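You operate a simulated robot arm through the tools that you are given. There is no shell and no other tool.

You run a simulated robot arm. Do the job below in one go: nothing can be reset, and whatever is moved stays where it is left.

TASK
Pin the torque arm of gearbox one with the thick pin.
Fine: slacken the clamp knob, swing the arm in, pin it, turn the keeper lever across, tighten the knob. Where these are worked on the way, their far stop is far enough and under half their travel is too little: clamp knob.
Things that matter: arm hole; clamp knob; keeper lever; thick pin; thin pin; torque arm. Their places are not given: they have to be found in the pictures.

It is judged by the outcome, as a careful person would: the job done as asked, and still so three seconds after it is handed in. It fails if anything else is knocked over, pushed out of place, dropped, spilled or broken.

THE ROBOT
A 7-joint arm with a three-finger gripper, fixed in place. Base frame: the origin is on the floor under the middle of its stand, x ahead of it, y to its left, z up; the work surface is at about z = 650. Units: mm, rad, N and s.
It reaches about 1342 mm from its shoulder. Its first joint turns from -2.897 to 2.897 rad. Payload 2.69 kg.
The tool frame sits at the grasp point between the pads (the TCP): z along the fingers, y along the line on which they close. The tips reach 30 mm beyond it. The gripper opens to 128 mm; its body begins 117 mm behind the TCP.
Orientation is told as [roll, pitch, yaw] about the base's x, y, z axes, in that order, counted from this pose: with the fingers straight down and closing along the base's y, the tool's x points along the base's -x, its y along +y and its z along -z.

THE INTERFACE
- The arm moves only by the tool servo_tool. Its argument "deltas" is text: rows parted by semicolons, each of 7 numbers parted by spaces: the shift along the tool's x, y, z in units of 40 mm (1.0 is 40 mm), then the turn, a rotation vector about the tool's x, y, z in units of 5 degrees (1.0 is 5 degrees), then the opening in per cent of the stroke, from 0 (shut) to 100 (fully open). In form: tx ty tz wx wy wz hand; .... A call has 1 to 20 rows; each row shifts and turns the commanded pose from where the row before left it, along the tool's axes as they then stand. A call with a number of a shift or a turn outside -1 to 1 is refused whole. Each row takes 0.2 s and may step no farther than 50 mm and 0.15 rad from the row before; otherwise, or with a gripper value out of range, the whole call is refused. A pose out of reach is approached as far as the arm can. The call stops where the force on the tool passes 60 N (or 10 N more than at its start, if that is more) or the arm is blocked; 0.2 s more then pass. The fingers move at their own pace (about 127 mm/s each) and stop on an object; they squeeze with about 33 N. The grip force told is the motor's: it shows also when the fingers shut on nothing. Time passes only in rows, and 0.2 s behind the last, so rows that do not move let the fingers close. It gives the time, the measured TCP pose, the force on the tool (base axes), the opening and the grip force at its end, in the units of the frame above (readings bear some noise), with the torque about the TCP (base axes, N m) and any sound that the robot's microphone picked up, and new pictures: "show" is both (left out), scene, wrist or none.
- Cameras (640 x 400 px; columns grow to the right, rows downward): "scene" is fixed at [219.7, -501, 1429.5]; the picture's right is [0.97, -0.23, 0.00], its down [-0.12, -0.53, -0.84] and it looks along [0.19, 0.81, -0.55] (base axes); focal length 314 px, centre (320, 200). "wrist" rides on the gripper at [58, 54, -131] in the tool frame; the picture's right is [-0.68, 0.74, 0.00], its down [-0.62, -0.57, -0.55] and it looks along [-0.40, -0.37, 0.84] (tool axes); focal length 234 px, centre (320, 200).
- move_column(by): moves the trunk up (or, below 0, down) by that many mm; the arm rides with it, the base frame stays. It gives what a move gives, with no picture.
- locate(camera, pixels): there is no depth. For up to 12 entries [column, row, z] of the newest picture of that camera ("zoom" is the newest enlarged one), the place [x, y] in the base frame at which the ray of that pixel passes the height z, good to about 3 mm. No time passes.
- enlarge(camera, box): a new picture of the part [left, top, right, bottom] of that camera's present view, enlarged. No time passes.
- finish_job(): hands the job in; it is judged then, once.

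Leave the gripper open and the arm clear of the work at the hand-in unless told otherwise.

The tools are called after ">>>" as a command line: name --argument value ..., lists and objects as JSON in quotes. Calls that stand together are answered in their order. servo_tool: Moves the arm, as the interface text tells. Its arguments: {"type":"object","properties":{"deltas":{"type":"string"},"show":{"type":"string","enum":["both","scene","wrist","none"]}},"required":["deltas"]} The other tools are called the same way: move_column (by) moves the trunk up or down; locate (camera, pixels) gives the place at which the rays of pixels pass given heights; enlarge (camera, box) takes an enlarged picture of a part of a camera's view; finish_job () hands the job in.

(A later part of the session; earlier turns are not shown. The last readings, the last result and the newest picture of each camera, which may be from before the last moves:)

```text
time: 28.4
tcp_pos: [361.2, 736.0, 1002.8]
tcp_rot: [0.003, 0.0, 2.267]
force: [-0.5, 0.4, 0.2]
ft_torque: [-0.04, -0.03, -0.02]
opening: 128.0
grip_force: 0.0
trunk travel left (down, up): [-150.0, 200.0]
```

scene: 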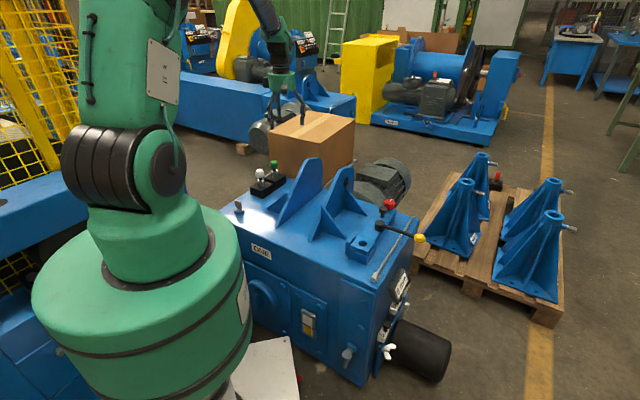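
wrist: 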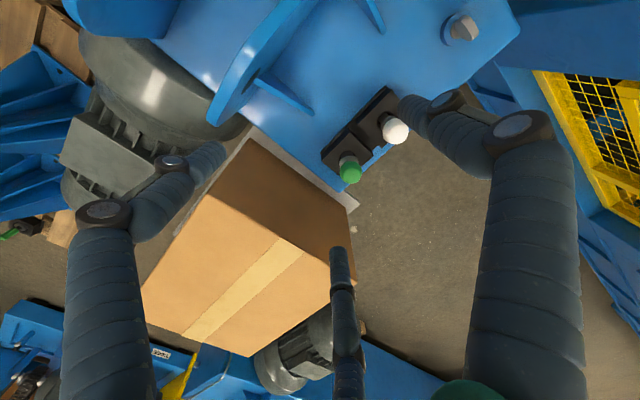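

The green pin head shows at (349,168) and the white at (395,130) in the wrist view. I locate them and zoom in to compare shanks.

>>> locate --camera "wrist" --pixels '[[349, 168, 700], [349, 168, 760], [395, 130, 700], [395, 130, 760], [240, 240, 760], [462, 28, 690]]'

>>> enlarge --camera "wrist" --box '[290, 60, 450, 210]'

>>> enlarge --camera "scene" --box '[240, 140, 300, 200]'

```text
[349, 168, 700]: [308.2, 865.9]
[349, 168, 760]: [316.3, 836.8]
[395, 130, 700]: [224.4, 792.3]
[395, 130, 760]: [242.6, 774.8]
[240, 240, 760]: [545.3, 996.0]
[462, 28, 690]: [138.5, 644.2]
```

```text
2.67 times, centred on (370, 135) of wrist
```

zoom: 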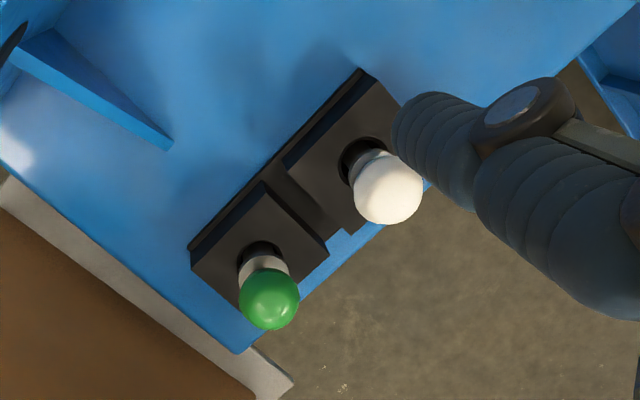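

```text
6.67 times, centred on (270, 170) of scene
```

zoom: 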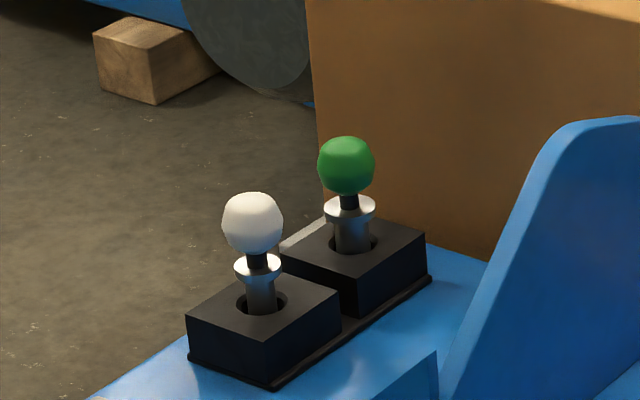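

The green pin's shank is clearly thicker (≈27 mm versus ≈20 mm), so the thick pin is the green one. I refine its location with better pixel centres.

>>> locate --camera "wrist" --pixels '[[350.5, 172, 700], [350.5, 172, 760], [395.5, 130, 700], [395.5, 130, 760]]'

>>> locate --camera "scene" --pixels '[[273.9, 164.7, 700], [273.9, 164.7, 760], [260, 173.3, 700], [260, 173.3, 760]]'

```text
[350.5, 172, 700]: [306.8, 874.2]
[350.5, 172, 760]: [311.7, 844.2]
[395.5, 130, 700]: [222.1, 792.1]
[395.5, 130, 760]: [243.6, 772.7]
```

```text
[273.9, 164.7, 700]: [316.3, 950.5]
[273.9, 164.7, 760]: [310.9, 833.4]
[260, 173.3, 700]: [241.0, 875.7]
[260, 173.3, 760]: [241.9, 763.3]
```

Green head centre ≈ (311, 848, 752); white ≈ (242, 775, 754); 101 mm apart. The cardboard box stands close behind, so I check its near corner before going down.

>>> enlarge --camera "wrist" --box '[120, 110, 380, 370]'

>>> enlarge --camera "scene" --box '[240, 95, 370, 200]'

```text
1.54 times, centred on (250, 240) of wrist
```

zoom: 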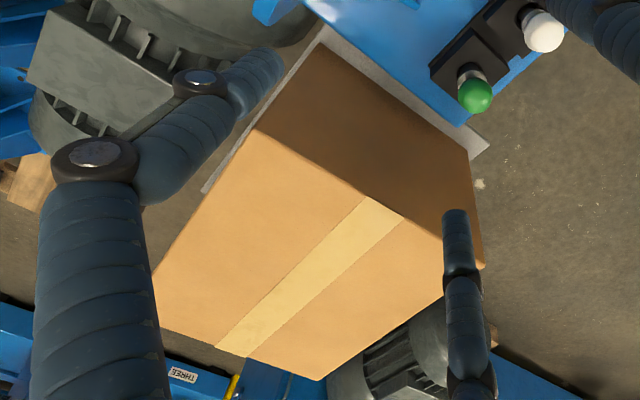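

```text
3.81 times, centred on (305, 148) of scene
```

zoom: 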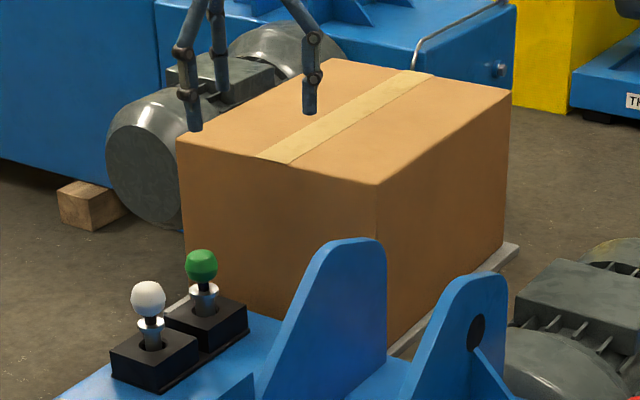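

>>> locate --camera "wrist" --pixels '[[357, 282, 800], [357, 282, 900], [207.8, 194.5, 800], [207.8, 194.5, 900], [350, 205, 600], [350, 205, 650]]'

>>> locate --camera "scene" --pixels '[[267.7, 132.3, 800], [267.7, 132.3, 900], [320.2, 144.1, 800], [320.2, 144.1, 900], [341, 164, 800], [341, 164, 850], [316, 158, 850], [316, 158, 900]]'

```text
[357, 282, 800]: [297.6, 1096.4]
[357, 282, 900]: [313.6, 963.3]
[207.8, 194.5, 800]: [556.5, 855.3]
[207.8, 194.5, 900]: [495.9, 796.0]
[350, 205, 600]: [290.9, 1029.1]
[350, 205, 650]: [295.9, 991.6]
```

```text
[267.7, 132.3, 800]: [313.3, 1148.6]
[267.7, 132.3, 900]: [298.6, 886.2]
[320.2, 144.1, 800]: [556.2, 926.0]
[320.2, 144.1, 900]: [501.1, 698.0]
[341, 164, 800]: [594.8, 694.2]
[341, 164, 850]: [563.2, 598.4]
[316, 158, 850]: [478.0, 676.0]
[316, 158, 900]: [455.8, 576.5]
```

The box face is 138 mm away from the pin with its top at 841, so the hand fits. I move over the green pin, turn the hand 60° so no finger points at the white pin, and come down to z≈860 with the fingers at ~70 mm.

>>> servo_tool --deltas "-0.98 -0.28 0 0 0 0 70; -0.98 -0.28 0 0 0 0 55; -0.98 -0.28 0 0 0 0 55; 0 0 0 0 0 1 55; 0 0 0 0 0 1 55; 0 0 0 0 0 1 55; 0 0 0 0 0 1 55; 0 0 0 0 0 1 55; 0 0 0 0 0 1 55; 0 0 0 0 0 1 55; 0 0 0 0 0 1 55; 0 0 0 0 0 1 55; 0 0 0 0 0 1 55; 0 0 0 0 0 1 55; 0 0 0 0 0 1 55; 0 0 0.9 0 0 0 55; 0 0 0.9 0 0 0 55; 0 0 0.9 0 0 0 55; 0 0 0.85 0 0 0 55; 0 0 0 0 0 0 55" --show "both"

```text
time: 32.6
tcp_pos: [312.2, 845.8, 857.2]
tcp_rot: [-0.001, 0.003, 1.222]
force: [0.1, 0.0, -0.8]
ft_torque: [-0.04, 0.01, 0.02]
opening: 70.6
grip_force: 0.1
trunk travel left (down, up): [-150.0, 200.0]
```

scene: 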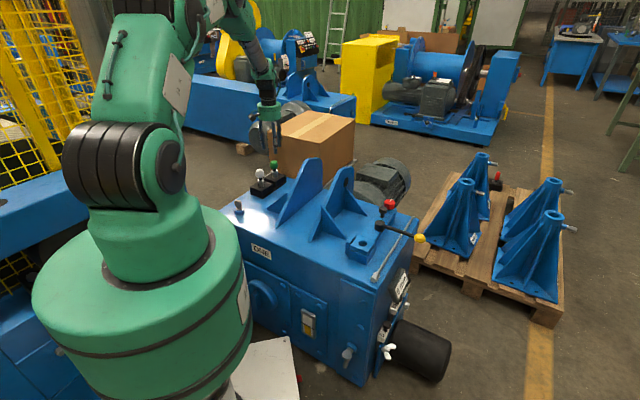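
wrist: 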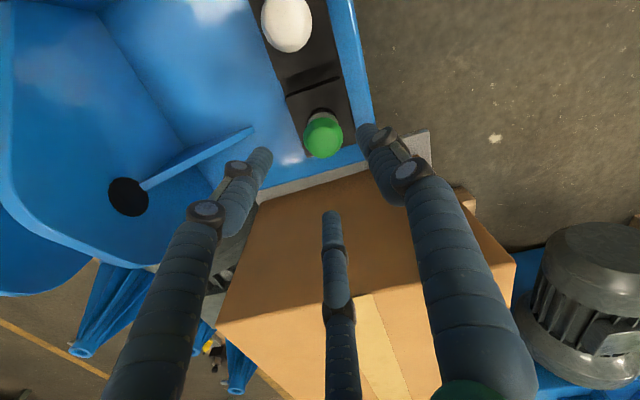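

The green head is at about (324,137) in the wrist view. Zoom and locate.

>>> enlarge --camera "wrist" --box '[240, 0, 400, 200]'

>>> locate --camera "wrist" --pixels '[[323.5, 136, 752], [323.5, 136, 740], [323.5, 136, 765]]'

>>> enlarge --camera "scene" --box '[240, 120, 310, 200]'

```text
2.00 times, centred on (320, 100) of wrist
```

zoom: 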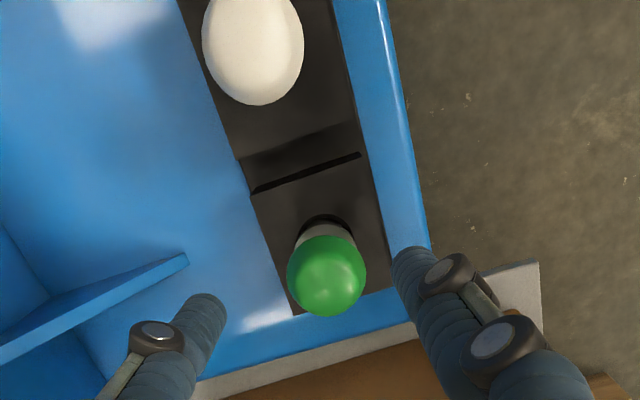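

```text
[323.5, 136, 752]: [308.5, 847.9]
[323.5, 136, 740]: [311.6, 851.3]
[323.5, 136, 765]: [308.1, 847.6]
```

```text
5.00 times, centred on (275, 160) of scene
```

zoom: 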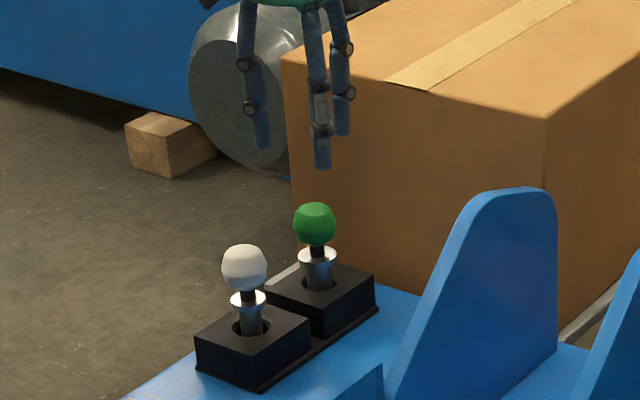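

>>> servo_tool --deltas "-0.045 0.075 0.6 0 0 0 55; 0 0 0.7 0 0 0 55; 0 0 0 0 0 0 55" --show "wrist"

>>> enlarge --camera "wrist" --box '[220, 80, 420, 240]'

>>> locate --camera "wrist" --pixels '[[320, 160, 752], [320, 160, 765], [320, 170, 752]]'

```text
time: 33.4
tcp_pos: [309.2, 850.3, 807.3]
tcp_rot: [0.001, -0.002, 1.222]
force: [-0.3, -0.1, -0.3]
ft_torque: [-0.04, 0.05, -0.01]
opening: 70.4
grip_force: 0.0
trunk travel left (down, up): [-150.0, 200.0]
```

wrist: 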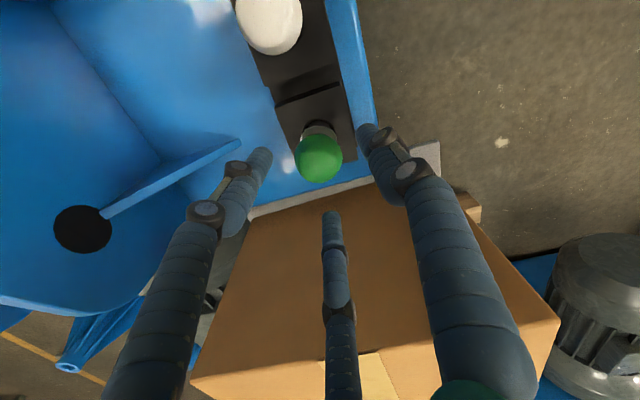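

```text
2.50 times, centred on (320, 160) of wrist
```

zoom: 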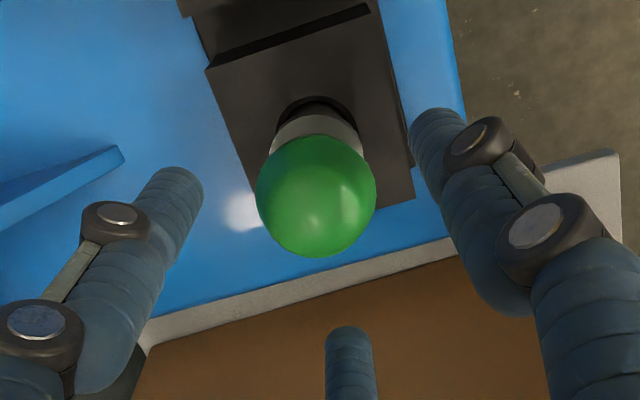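

```text
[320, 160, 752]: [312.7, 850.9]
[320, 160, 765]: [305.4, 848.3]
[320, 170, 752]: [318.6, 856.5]
```

Head centre ≈ (311.5, 850). I descend to z≈757 and close on the head.

>>> servo_tool --deltas "-0.03 -0.02 0.6 0 0 0 55; 0 0 0.65 0 0 0 55; 0 0 0 0 0 0 55; 0 0 0 0 0 0 30; 0 0 0 0 0 0 0; 0 0 0 0 0 0 0; 0 0 0 0 0 0 0" --show "both"

>>> enlarge --camera "scene" --box '[240, 120, 310, 200]'

```text
time: 35.0
tcp_pos: [311.2, 850.8, 757.6]
tcp_rot: [0.0, -0.001, 1.221]
force: [1.1, 0.0, -0.3]
ft_torque: [-0.01, 0.01, -0.01]
opening: 37.7
grip_force: 33.3
trunk travel left (down, up): [-150.0, 200.0]
```

scene: 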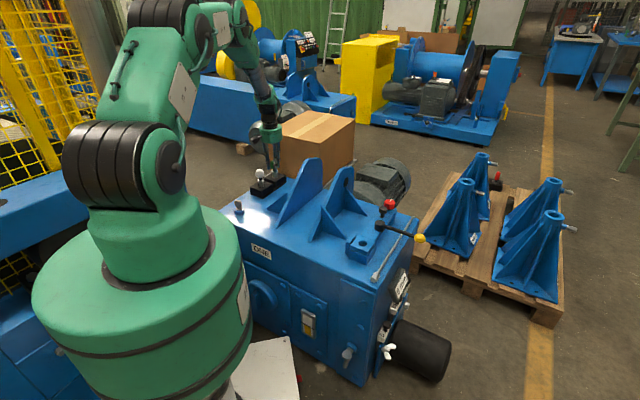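
wrist: 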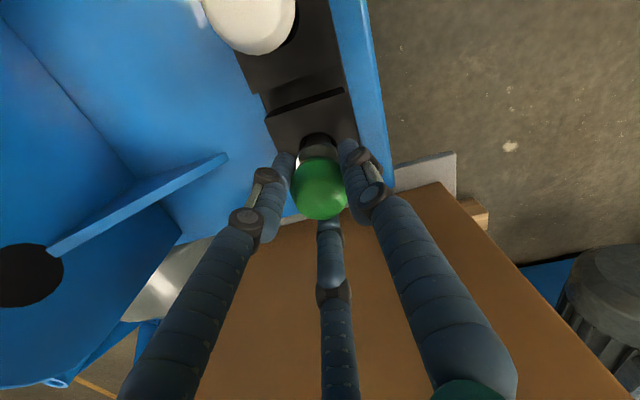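

```text
5.00 times, centred on (275, 160) of scene
```

zoom: 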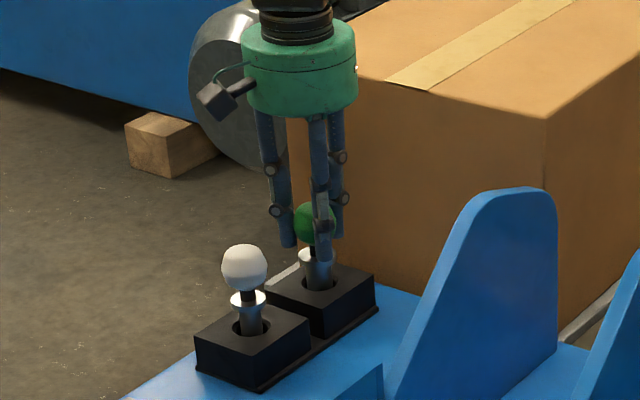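

Gripped (37.7 mm) with no side load. I lift slowly 60 mm and look.

>>> servo_tool --deltas "0 0 -0.25 0 0 0 0; 0 0 -0.5 0 0 0 0; 0 0 -0.75 0 0 0 0; 0 0 -0.75 0 0 0 0; 0 0 0 0 0 0 0" --show "wrist"

>>> enlarge --camera "scene" --box '[240, 100, 310, 200]'

```text
time: 36.2
tcp_pos: [312.3, 848.7, 847.3]
tcp_rot: [0.001, 0.0, 1.221]
force: [-0.2, -1.2, -2.1]
ft_torque: [0.01, -0.05, 0.03]
opening: 37.7
grip_force: 33.4
trunk travel left (down, up): [-150.0, 200.0]
```

wrist: 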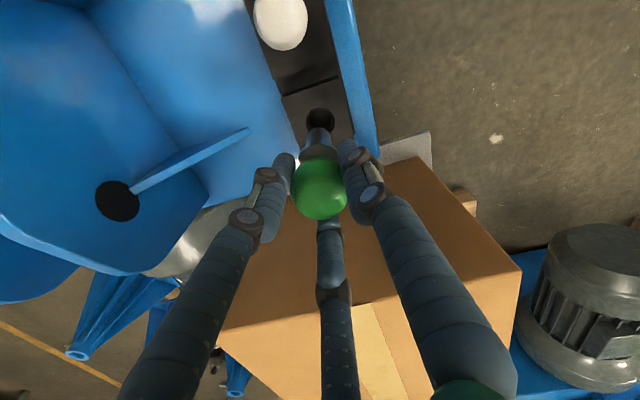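

```text
4.00 times, centred on (275, 150) of scene
```

zoom: 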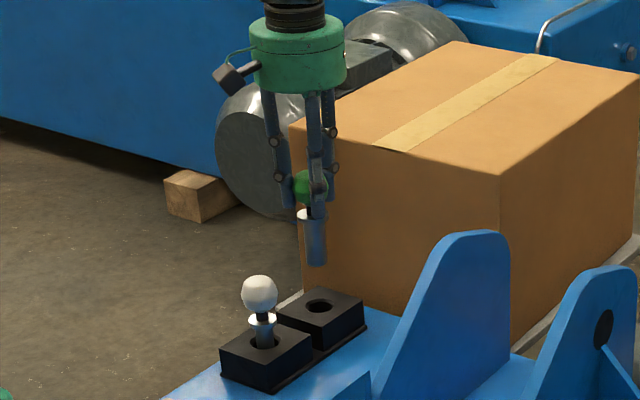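

The thick pin is out and hangs straight; its lower end is about 110 mm below the head. Before crossing I check the heights of the gussets using the black disc and plate tops.

>>> locate --camera "wrist" --pixels '[[118, 200, 750], [118, 200, 850], [140, 272, 800], [140, 272, 900]]'

>>> locate --camera "scene" --pixels '[[345.75, 182, 750], [345.75, 182, 850], [346, 167, 800], [346, 167, 900], [310, 158, 800], [310, 158, 900]]'

>>> enlarge --camera "scene" --box '[270, 145, 370, 245]'

```text
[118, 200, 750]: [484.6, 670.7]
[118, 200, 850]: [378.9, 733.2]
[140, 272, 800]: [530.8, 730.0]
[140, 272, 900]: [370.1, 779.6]
```

```text
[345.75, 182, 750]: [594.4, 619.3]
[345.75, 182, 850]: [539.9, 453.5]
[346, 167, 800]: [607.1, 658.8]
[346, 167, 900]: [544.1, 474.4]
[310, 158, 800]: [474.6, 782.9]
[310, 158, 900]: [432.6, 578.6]
```

```text
4.00 times, centred on (320, 195) of scene
```

zoom: 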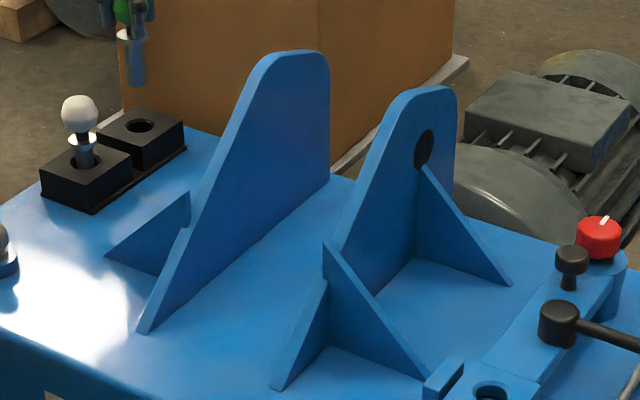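

The gussets top out at about z≈790–800, so carrying at z≈980 (pin end ≈ 870) is safe. First, as an alignment reference, I zoom on the empty holder hole exactly under the lifted pin.

>>> enlarge --camera "wrist" --box '[270, 80, 370, 220]'

>>> enlarge --camera "scene" --box '[250, 130, 300, 190]'

```text
2.86 times, centred on (320, 150) of wrist
```

zoom: 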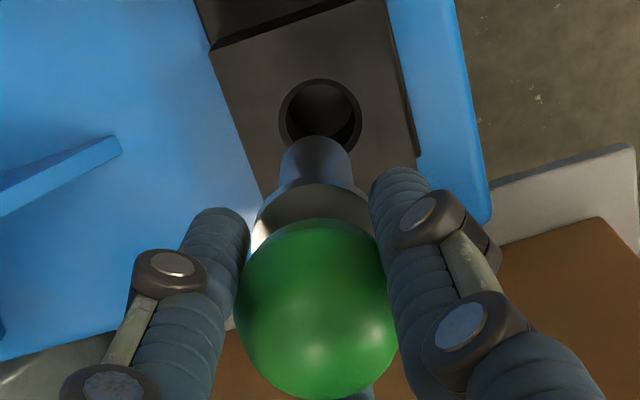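

```text
6.67 times, centred on (275, 160) of scene
```

zoom: 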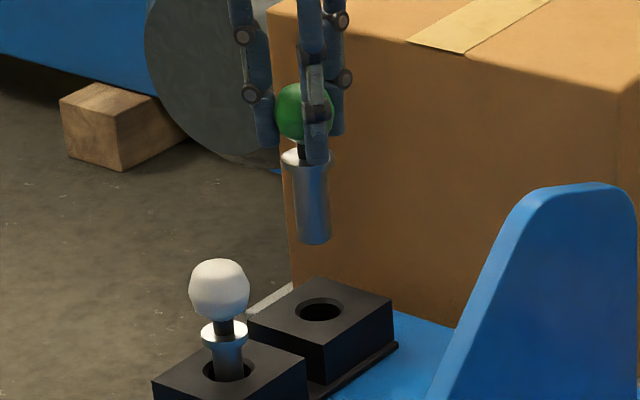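

>>> locate --camera "wrist" --pixels '[[320, 121.3, 670], [320, 121.3, 680], [320, 121.3, 690], [320, 121.3, 700], [318, 131, 735]]'

>>> locate --camera "scene" --pixels '[[275, 176.5, 670], [275, 176.5, 680], [275, 176.5, 690], [275, 176.5, 700]]'

```text
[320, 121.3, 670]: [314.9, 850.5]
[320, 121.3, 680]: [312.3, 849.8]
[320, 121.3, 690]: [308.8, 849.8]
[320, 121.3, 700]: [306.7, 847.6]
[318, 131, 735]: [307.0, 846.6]
```

```text
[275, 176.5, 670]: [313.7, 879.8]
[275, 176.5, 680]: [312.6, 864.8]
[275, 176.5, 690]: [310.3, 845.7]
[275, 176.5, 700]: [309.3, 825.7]
```

Holder hole reads (310, 850, 687), matching the TCP within 2 mm. Now I rise to z≈980 and carry the pin across to above the arm hole near (551, 269).

>>> servo_tool --deltas "0 0 -0.83 0 0 0 0; 0 0 -0.83 0 0 0 0; 0 0 -0.83 0 0 0 0; 0 0 -0.83 0 0 0 0; 0.7225 -0.663 0 0 0 0 0; 0.7225 -0.663 0 0 0 0 0; 0.7225 -0.663 0 0 0 0 0; 0.7225 -0.663 0 0 0 0 0; 0.7225 -0.663 0 0 0 0 0; 0.7225 -0.663 0 0 0 0 0; 0.7225 -0.663 0 0 0 0 0; 0.7225 -0.663 0 0 0 0 0; 0.7225 -0.663 0 0 0 0 0; 0.7225 -0.663 0 0 0 0 0; 0.7225 -0.663 0 0 0 0 0; 0.7225 -0.663 0 0 0 0 0; 0.7225 -0.663 0 0 0 0 0; 0.7225 -0.663 0 0 0 0 0; 0.7225 -0.663 0 0 0 0 0; 0.7225 -0.663 0 0 0 0 0" --show "both"

```text
time: 40.4
tcp_pos: [552.5, 268.7, 981.3]
tcp_rot: [0.0, -0.001, 1.221]
force: [0.2, 0.4, -3.1]
ft_torque: [-0.02, -0.02, -0.02]
opening: 37.7
grip_force: 33.1
trunk travel left (down, up): [-150.0, 200.0]
```

scene: 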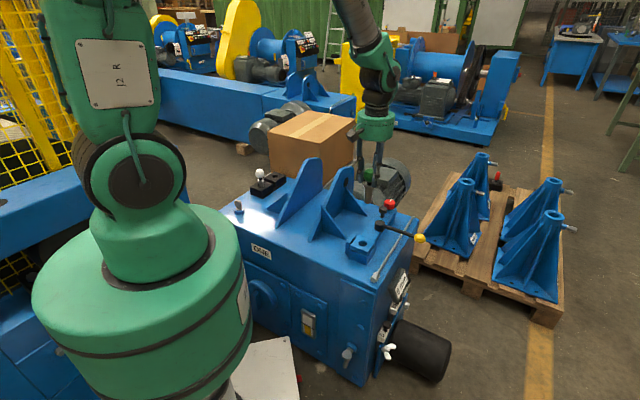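
wrist: 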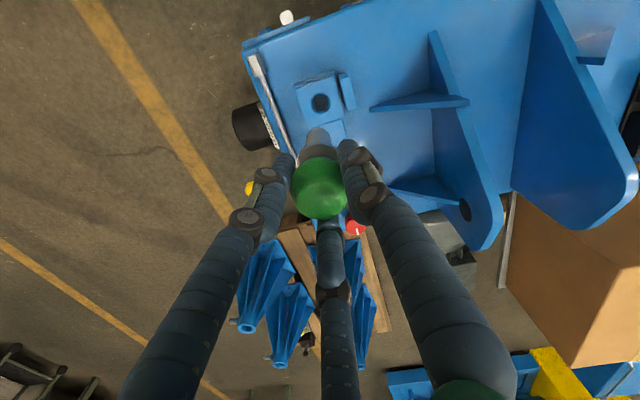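

The arm hole shows at (321,102). I turn the hand by 35° (finger gap toward the stop wall) and come down to z≈880 for alignment.

>>> servo_tool --deltas "0 0 0 0 0 -1 0; 0 0 0 0 0 -1 0; 0 0 0 0 0 -1 0; 0 0 0 0 0 -1 0; 0 0 0 0 0 -1 0; 0 0 0 0 0 -1 0; 0 0 0 0 0 -1 0; 0 0 0.8 0 0 0 0; 0 0 0.8 0 0 0 0; 0 0 0.9 0 0 0 0; 0 0 0 0 0 0 0" --show "both"

>>> enlarge --camera "wrist" --box '[260, 60, 380, 220]'

>>> enlarge --camera "scene" --box '[330, 170, 410, 270]'

```text
time: 42.8
tcp_pos: [554.1, 270.7, 881.6]
tcp_rot: [0.0, 0.001, 1.833]
force: [1.4, 0.2, -4.1]
ft_torque: [0.0, 0.07, -0.01]
opening: 37.7
grip_force: 32.5
trunk travel left (down, up): [-150.0, 200.0]
```

scene: 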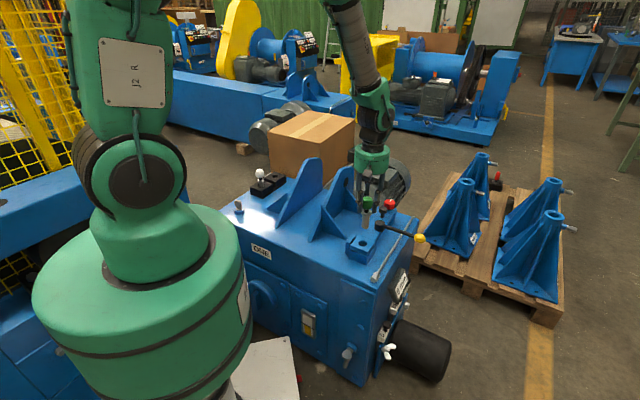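
wrist: 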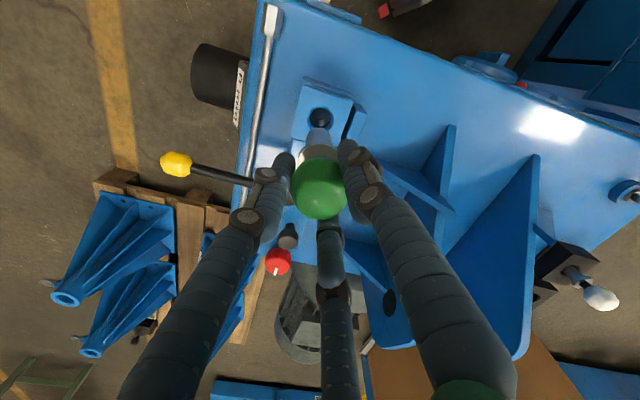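

```text
2.50 times, centred on (320, 140) of wrist
```

zoom: 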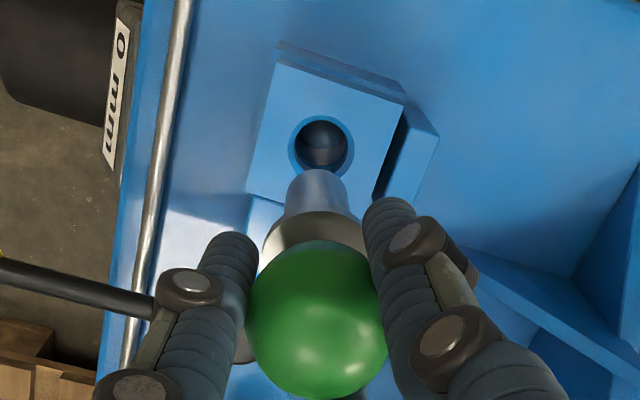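

```text
4.00 times, centred on (370, 220) of scene
```

zoom: 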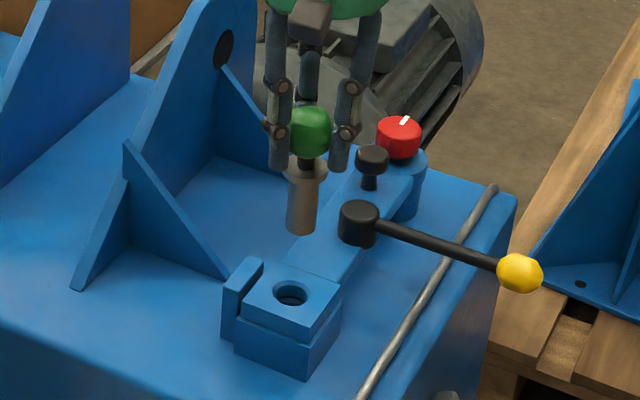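

The hole sits at about (320.4,119.2) in the wrist view, nearly straight below the pin. I triangulate the hole from both cameras.

>>> locate --camera "wrist" --pixels '[[320.4, 119.2, 695], [320.4, 119.2, 700], [320.4, 119.2, 706], [320.4, 119.2, 712]]'

>>> locate --camera "scene" --pixels '[[362.75, 243.25, 695], [362.75, 243.25, 700], [362.75, 243.25, 706], [362.75, 243.25, 712]]'

>>> enlarge --camera "scene" --box '[340, 200, 390, 265]'

```text
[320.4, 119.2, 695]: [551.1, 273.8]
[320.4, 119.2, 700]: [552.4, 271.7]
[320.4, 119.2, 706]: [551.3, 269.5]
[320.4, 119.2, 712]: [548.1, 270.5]
```

```text
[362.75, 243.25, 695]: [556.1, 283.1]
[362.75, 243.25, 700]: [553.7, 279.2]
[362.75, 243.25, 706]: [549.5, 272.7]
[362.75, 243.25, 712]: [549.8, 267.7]
```

```text
6.15 times, centred on (365, 232) of scene
```

zoom: 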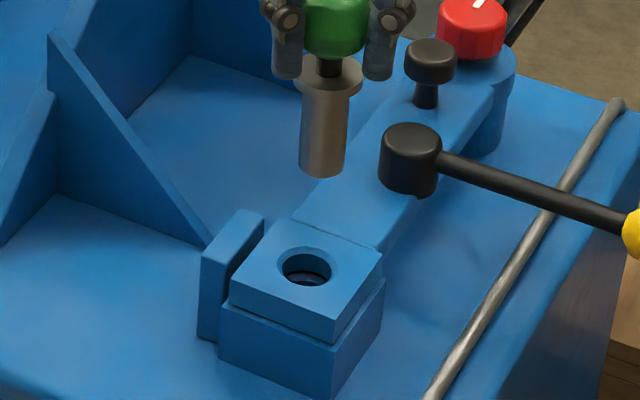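

Hole ≈ (550.5, 270.5, 707), bore ≈ 29 mm, shank ≈ 26 mm. I descend 40 mm more and compare the pin tip with the hole directly.

>>> servo_tool --deltas "0 0 0.5 0 0 0 0; 0 0 0.5 0 0 0 0; 0 0 0 0 0 0 0" --show "none"

>>> enlarge --camera "wrist" --box '[270, 90, 370, 220]'

>>> enlarge --camera "scene" --box '[340, 210, 385, 265]'

```text
time: 43.6
tcp_pos: [552.1, 269.1, 839.4]
tcp_rot: [0.0, -0.002, 1.832]
force: [-0.3, 0.0, -1.9]
ft_torque: [-0.02, 0.03, 0.02]
opening: 37.3
grip_force: 32.7
trunk travel left (down, up): [-150.0, 200.0]
```

```text
3.08 times, centred on (320, 155) of wrist
```

zoom: 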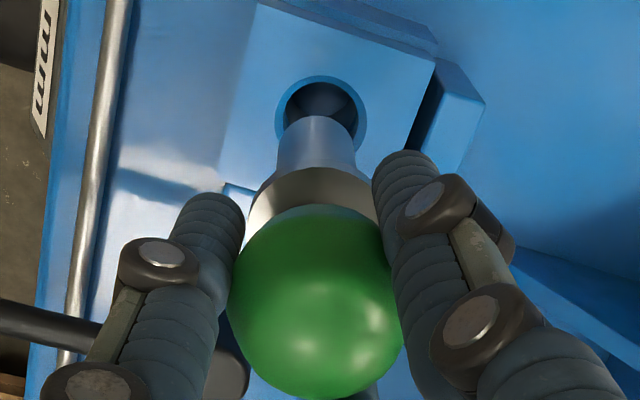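

```text
7.27 times, centred on (362, 238) of scene
```

zoom: 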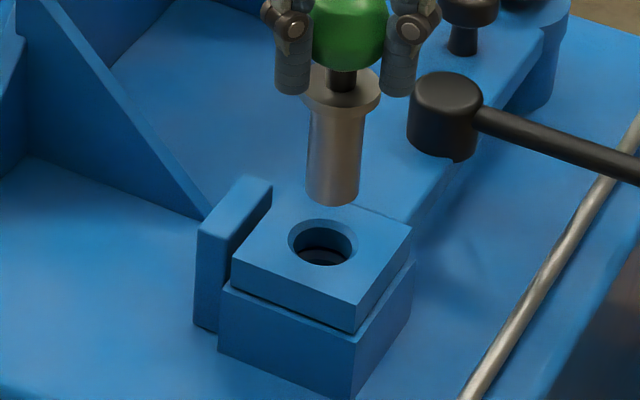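

Comparing tip and hole in both views, the pin is about 2.7 mm too far in +x and roughly 1 mm in +y. I correct that and descend another 16 mm, then look again.

>>> servo_tool --deltas "0.0115 0.073 0 0 0 0 0; 0 0 0.4 0 0 0 0; 0 0 0 0 0 0 0" --show "none"

>>> enlarge --camera "wrist" --box '[285, 95, 355, 165]'

>>> enlarge --camera "scene" --box '[345, 220, 380, 265]'

```text
time: 44.4
tcp_pos: [549.8, 267.6, 824.9]
tcp_rot: [-0.001, -0.001, 1.833]
force: [0.3, -0.5, -3.0]
ft_torque: [0.0, 0.04, 0.02]
opening: 37.5
grip_force: 33.3
trunk travel left (down, up): [-150.0, 200.0]
```

```text
5.71 times, centred on (320, 130) of wrist
```

zoom: 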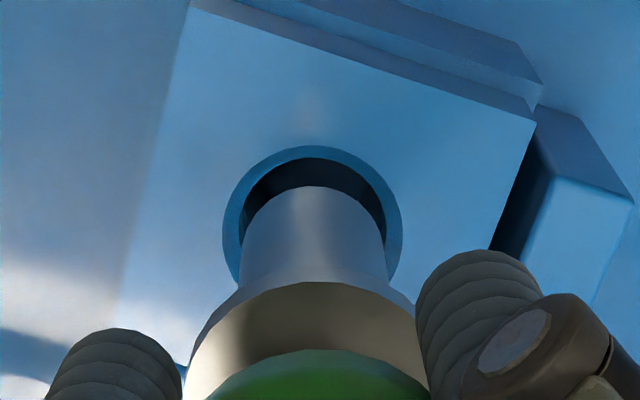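

```text
8.89 times, centred on (362, 242) of scene
```

zoom: 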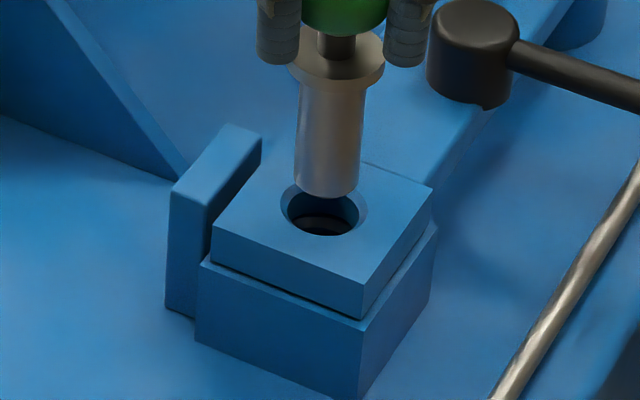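

Tip and hole now line up in both views (tip ≈ 15 mm above). I lower in 5 mm rows, 20 mm first, and read the force.

>>> servo_tool --deltas "0 0 0.125 0 0 0 0; 0 0 0.125 0 0 0 0; 0 0 0.125 0 0 0 0; 0 0 0.125 0 0 0 0; 0 0 0 0 0 0 0" --show "none"

>>> enlarge --camera "scene" --box '[345, 220, 380, 265]'

>>> enlarge --camera "wrist" --box '[285, 95, 355, 165]'

```text
time: 45.6
tcp_pos: [549.3, 268.4, 804.3]
tcp_rot: [0.001, 0.0, 1.833]
force: [0.9, 1.2, -3.4]
ft_torque: [0.13, -0.13, 0.01]
opening: 37.6
grip_force: 32.8
trunk travel left (down, up): [-150.0, 200.0]
```

```text
8.89 times, centred on (362, 242) of scene
```

zoom: 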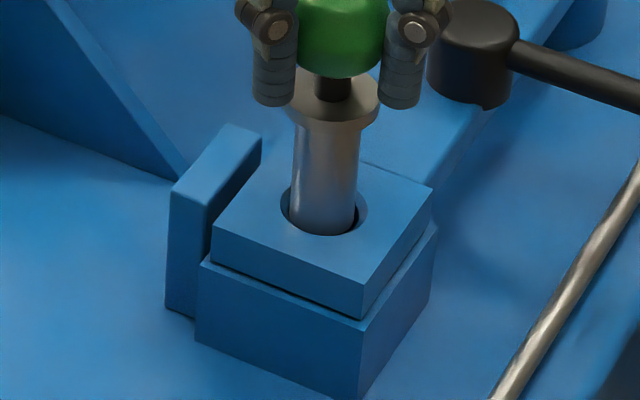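

```text
5.71 times, centred on (320, 130) of wrist
```

zoom: 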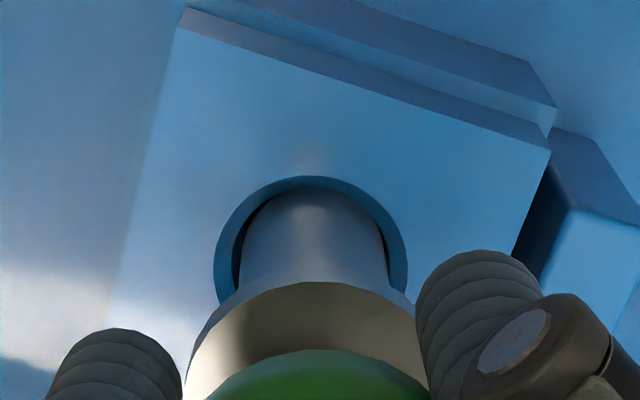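

The tip has entered the hole without force. It sits very slightly toward the wrist-picture top, so I nudge 0.7 mm back and lower 20 mm more.

>>> servo_tool --deltas "-0.0125 -0.011 0 0 0 0 0; 0 0 0.125 0 0 0 0; 0 0 0.125 0 0 0 0; 0 0 0.125 0 0 0 0; 0 0 0.125 0 0 0 0; 0 0 0 0 0 0 0" --show "none"

>>> enlarge --camera "scene" --box '[345, 215, 385, 265]'

```text
time: 47.0
tcp_pos: [550.2, 270.2, 784.7]
tcp_rot: [0.001, 0.0, 1.833]
force: [0.0, -0.8, -3.6]
ft_torque: [0.0, 0.02, -0.01]
opening: 37.5
grip_force: 32.7
trunk travel left (down, up): [-150.0, 200.0]
```

```text
8.00 times, centred on (365, 240) of scene
```

zoom: 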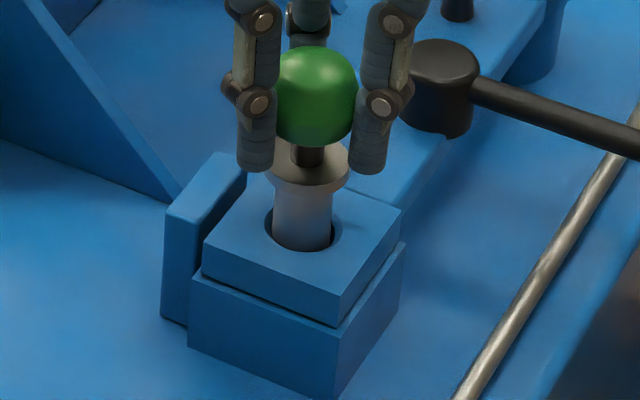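

No resistance. Lower 16 mm more in small rows.

>>> servo_tool --deltas "0 0 0.1 0 0 0 0; 0 0 0.1 0 0 0 0; 0 0 0.1 0 0 0 0; 0 0 0.1 0 0 0 0; 0 0 0 0 0 0 0" --show "none"

>>> enlarge --camera "scene" --box '[345, 215, 385, 265]'

```text
time: 48.2
tcp_pos: [549.8, 269.6, 769.0]
tcp_rot: [0.0, 0.001, 1.832]
force: [0.6, -0.7, -3.5]
ft_torque: [-0.01, -0.02, -0.03]
opening: 37.6
grip_force: 32.4
trunk travel left (down, up): [-150.0, 200.0]
```

```text
8.00 times, centred on (365, 240) of scene
```

zoom: 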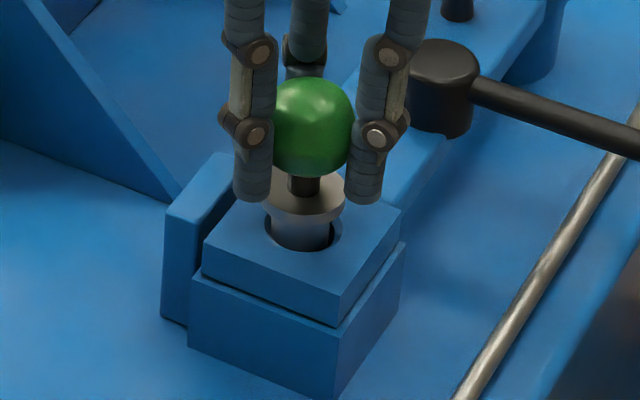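

Collar still about 10–13 mm above the arm. Continue in 2.4 mm rows until the collar seats.

>>> servo_tool --deltas "0 0 0.06 0 0 0 0; 0 0 0.06 0 0 0 0; 0 0 0.06 0 0 0 0; 0 0 0.06 0 0 0 0; 0 0 0 0 0 0 0" --show "none"

>>> enlarge --camera "scene" --box '[345, 215, 385, 265]'

```text
time: 49.4
tcp_pos: [550.4, 269.5, 759.7]
tcp_rot: [0.0, 0.001, 1.834]
force: [0.9, 0.1, -2.8]
ft_torque: [-0.03, 0.01, 0.01]
opening: 37.5
grip_force: 32.7
trunk travel left (down, up): [-150.0, 200.0]
```

```text
8.00 times, centred on (365, 240) of scene
```

zoom: 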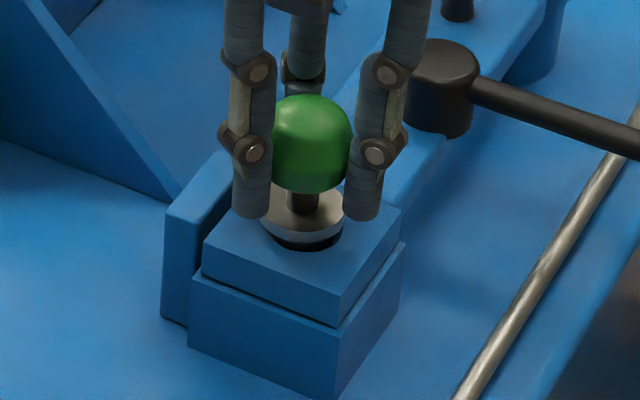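

>>> servo_tool --deltas "0 0 0.04 0 0 0 0; 0 0 0.04 0 0 0 0; 0 0 0.04 0 0 0 0; 0 0 0 0 0 0 0" --show "none"

>>> enlarge --camera "scene" --box '[345, 215, 385, 265]'

```text
time: 50.4
tcp_pos: [550.4, 269.6, 755.2]
tcp_rot: [0.0, -0.001, 1.833]
force: [0.2, 0.5, -2.2]
ft_torque: [0.0, 0.01, 0.01]
opening: 37.3
grip_force: 33.2
trunk travel left (down, up): [-150.0, 200.0]
```

```text
8.00 times, centred on (365, 240) of scene
```

zoom: 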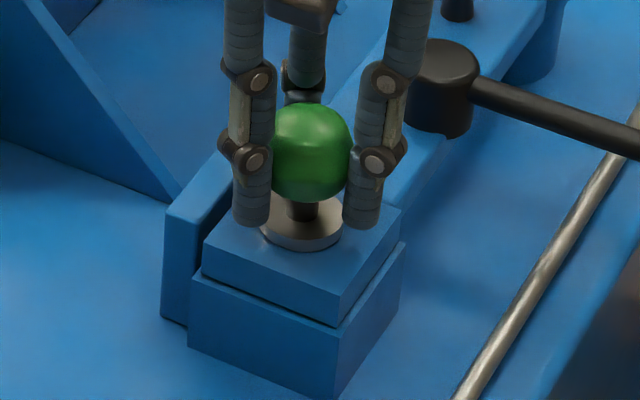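

>>> servo_tool --deltas "0 0 0.03 0 0 0 0; 0 0 0.03 0 0 0 0; 0 0 0.03 0 0 0 0; 0 0 0 0 0 0 0" --show "none"

>>> enlarge --camera "scene" --box '[345, 215, 385, 265]'

```text
time: 51.4
tcp_pos: [550.8, 269.7, 753.4]
tcp_rot: [0.0, 0.0, 1.831]
force: [3.4, -6.9, 21.7]
ft_torque: [0.03, -0.09, -0.08]
opening: 37.4
grip_force: 32.4
trunk travel left (down, up): [-150.0, 200.0]
```

```text
8.00 times, centred on (365, 240) of scene
```

zoom: 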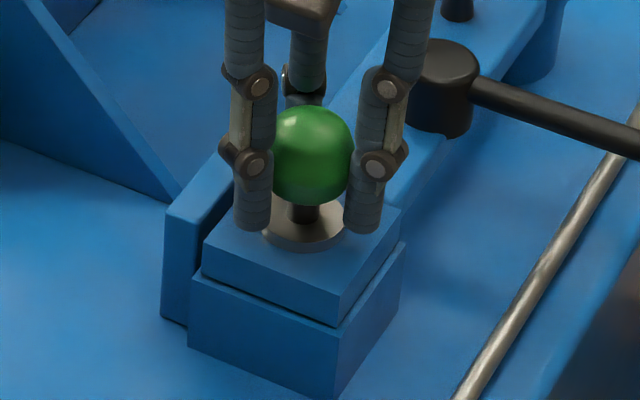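

The collar has seated (22 N up). I release to ~52 mm and rise straight up.

>>> servo_tool --deltas "0 0 -0.02 0 0 0 0; 0 0 0 0 0 0 41; 0 0 0 0 0 0 41; 0 0 0 0 0 0 41; 0 0 -0.5 0 0 0 41; 0 0 -1 0 0 0 41; 0 0 -1 0 0 0 41; 0 0 -1 0 0 0 41; 0 0 0 0 0 0 41" --show "both"

>>> enlarge --camera "scene" --box '[340, 190, 440, 270]'

>>> enlarge --camera "wrist" --box '[140, 60, 400, 280]'

```text
time: 53.4
tcp_pos: [549.4, 268.4, 893.4]
tcp_rot: [0.0, 0.001, 1.833]
force: [-0.1, -0.1, 0.5]
ft_torque: [0.01, -0.02, 0.0]
opening: 52.5
grip_force: 0.1
trunk travel left (down, up): [-150.0, 200.0]
```

scene: 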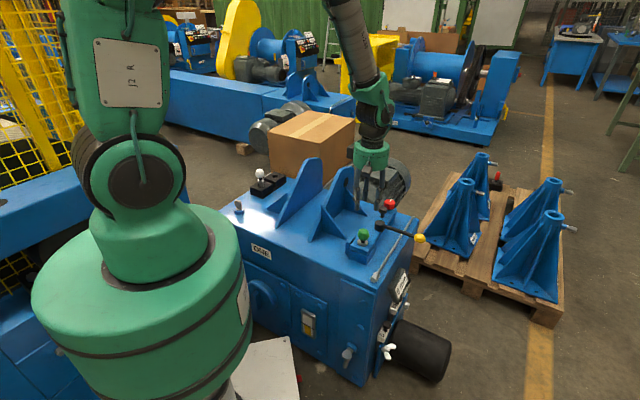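
wrist: 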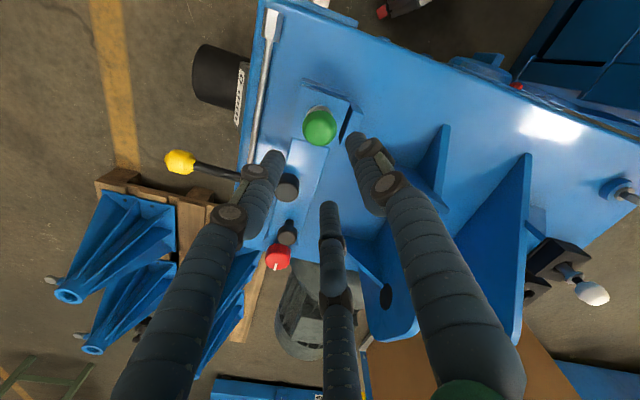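

```text
5.00 times, centred on (390, 230) of scene
```

zoom: 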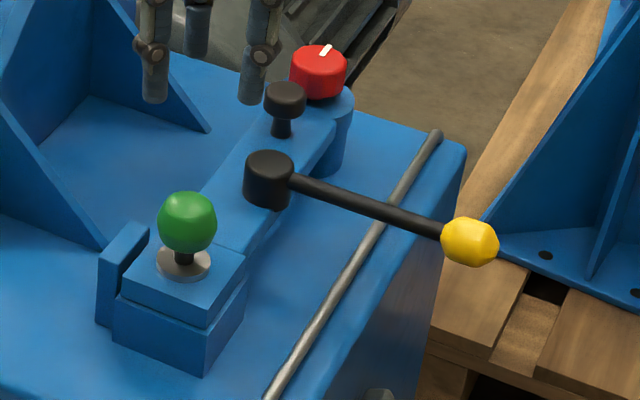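

```text
1.82 times, centred on (270, 170) of wrist
```

zoom: 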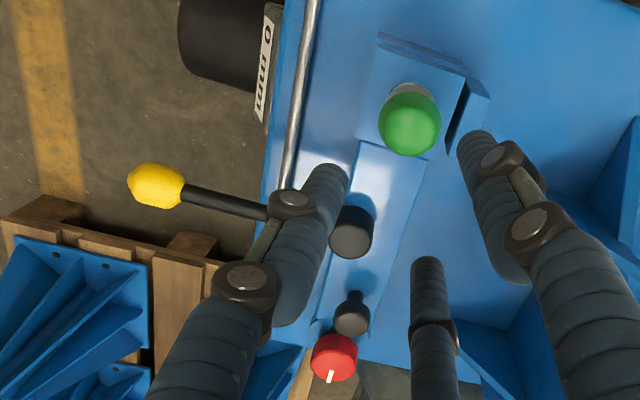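

The thick pin is seated in the arm and stays. Next is the keeper lever: its hub is at (379.8,223.4) in the scene and (287,187.6) in the wrist view; turning it about 100° clockwise brings the bar across the pin's collar. I locate hub and ball.

>>> locate --camera "wrist" --pixels '[[287, 187.6, 725], [287, 187.6, 732], [287, 187.6, 740], [180, 162, 720], [180, 162, 730], [319.5, 127, 740], [288, 233, 745]]'

>>> locate --camera "scene" --pixels '[[379.8, 223.4, 725], [379.8, 223.4, 732], [379.8, 223.4, 740], [419.8, 238.2, 720], [419.8, 238.2, 730], [363.6, 234.4, 740], [363.6, 234.4, 750]]'

```text
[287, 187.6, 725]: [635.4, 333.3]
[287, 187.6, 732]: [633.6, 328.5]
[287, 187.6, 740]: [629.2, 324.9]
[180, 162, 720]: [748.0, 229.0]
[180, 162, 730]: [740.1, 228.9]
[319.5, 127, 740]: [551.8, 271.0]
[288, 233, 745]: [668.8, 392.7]
```

```text
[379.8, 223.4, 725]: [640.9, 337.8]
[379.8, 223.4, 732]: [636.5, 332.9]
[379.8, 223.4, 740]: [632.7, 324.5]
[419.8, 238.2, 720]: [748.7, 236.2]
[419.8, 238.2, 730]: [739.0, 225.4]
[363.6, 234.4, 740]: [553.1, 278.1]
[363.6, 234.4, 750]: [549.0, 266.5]
```

Hub ≈ (637, 333, 732), ball ≈ (743, 229). I'll move above the hub, turn the hand 60° so the bar lies between two fingers, and come down to z≈815 for a closer look.

>>> servo_tool --deltas "-0.33 -0.847 0 0 0 0 50; -0.33 -0.847 0 0 0 0 50; -0.33 -0.847 0 0 0 0 50; 0 0 0 0 0 -1 50; 0 0 0 0 0 -1 50; 0 0 0 0 0 -1 50; 0 0 0 0 0 -1 50; 0 0 0 0 0 -1 50; 0 0 0 0 0 -1 50; 0 0 0 0 0 -1 50; 0 0 0 0 0 -1 50; 0 0 0 0 0 -1 50; 0 0 0 0 0 -1 50; 0 0 0 0 0 -1 50; 0 0 0 0 0 -1 50; 0 0 0.95 0 0 0 50; 0 0 0.95 0 0 0 50; 0 0 0 0 0 0 50" --show "both"

>>> enlarge --camera "wrist" --box '[220, 80, 420, 240]'

>>> enlarge --camera "scene" --box '[340, 180, 440, 260]'

```text
time: 57.2
tcp_pos: [638.7, 334.4, 816.4]
tcp_rot: [0.0, 0.0, 2.881]
force: [-0.4, -0.1, -0.7]
ft_torque: [-0.03, 0.03, -0.01]
opening: 63.9
grip_force: 0.1
trunk travel left (down, up): [-150.0, 200.0]
```

scene: 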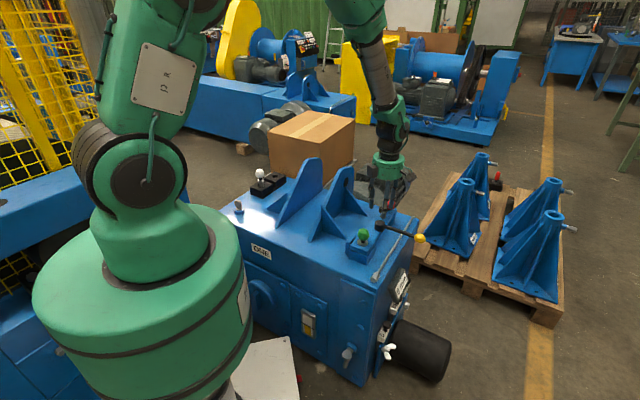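
wrist: 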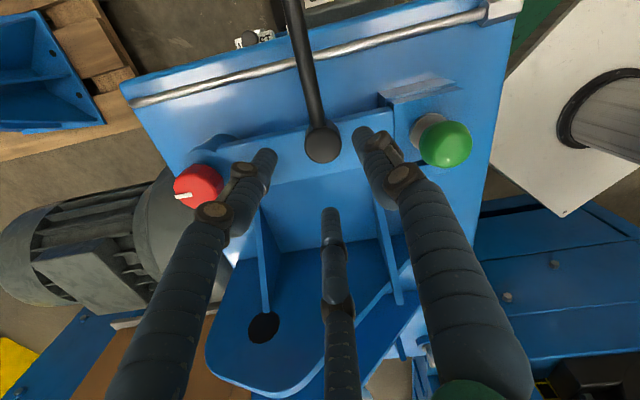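

```text
2.50 times, centred on (320, 160) of wrist
```

zoom: 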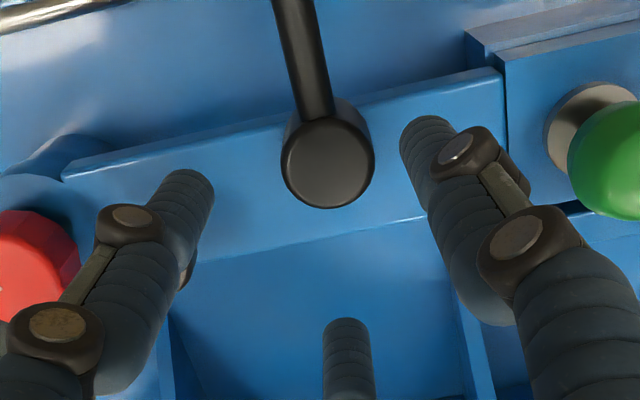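

```text
5.00 times, centred on (390, 220) of scene
```

zoom: 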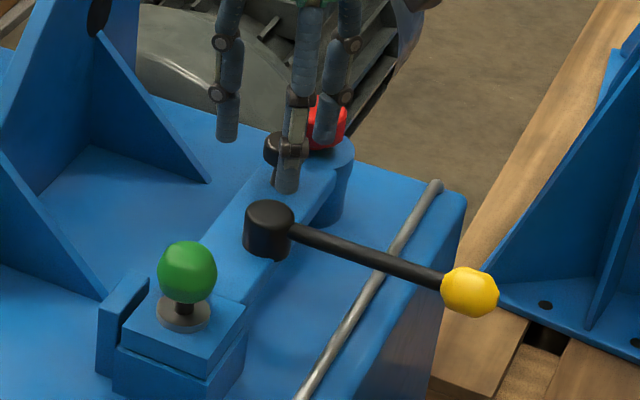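

>>> locate --camera "wrist" --pixels '[[323.6, 146, 732], [323.6, 146, 728], [440, 145, 745], [180, 190, 742]]'

>>> locate --camera "scene" --pixels '[[380, 223.2, 732], [379.8, 223.4, 730], [380, 223.2, 734]]'

```text
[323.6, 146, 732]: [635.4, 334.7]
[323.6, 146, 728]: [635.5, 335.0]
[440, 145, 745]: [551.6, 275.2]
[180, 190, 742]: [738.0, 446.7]
```

```text
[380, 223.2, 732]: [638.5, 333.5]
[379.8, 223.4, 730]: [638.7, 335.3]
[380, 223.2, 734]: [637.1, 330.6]
```

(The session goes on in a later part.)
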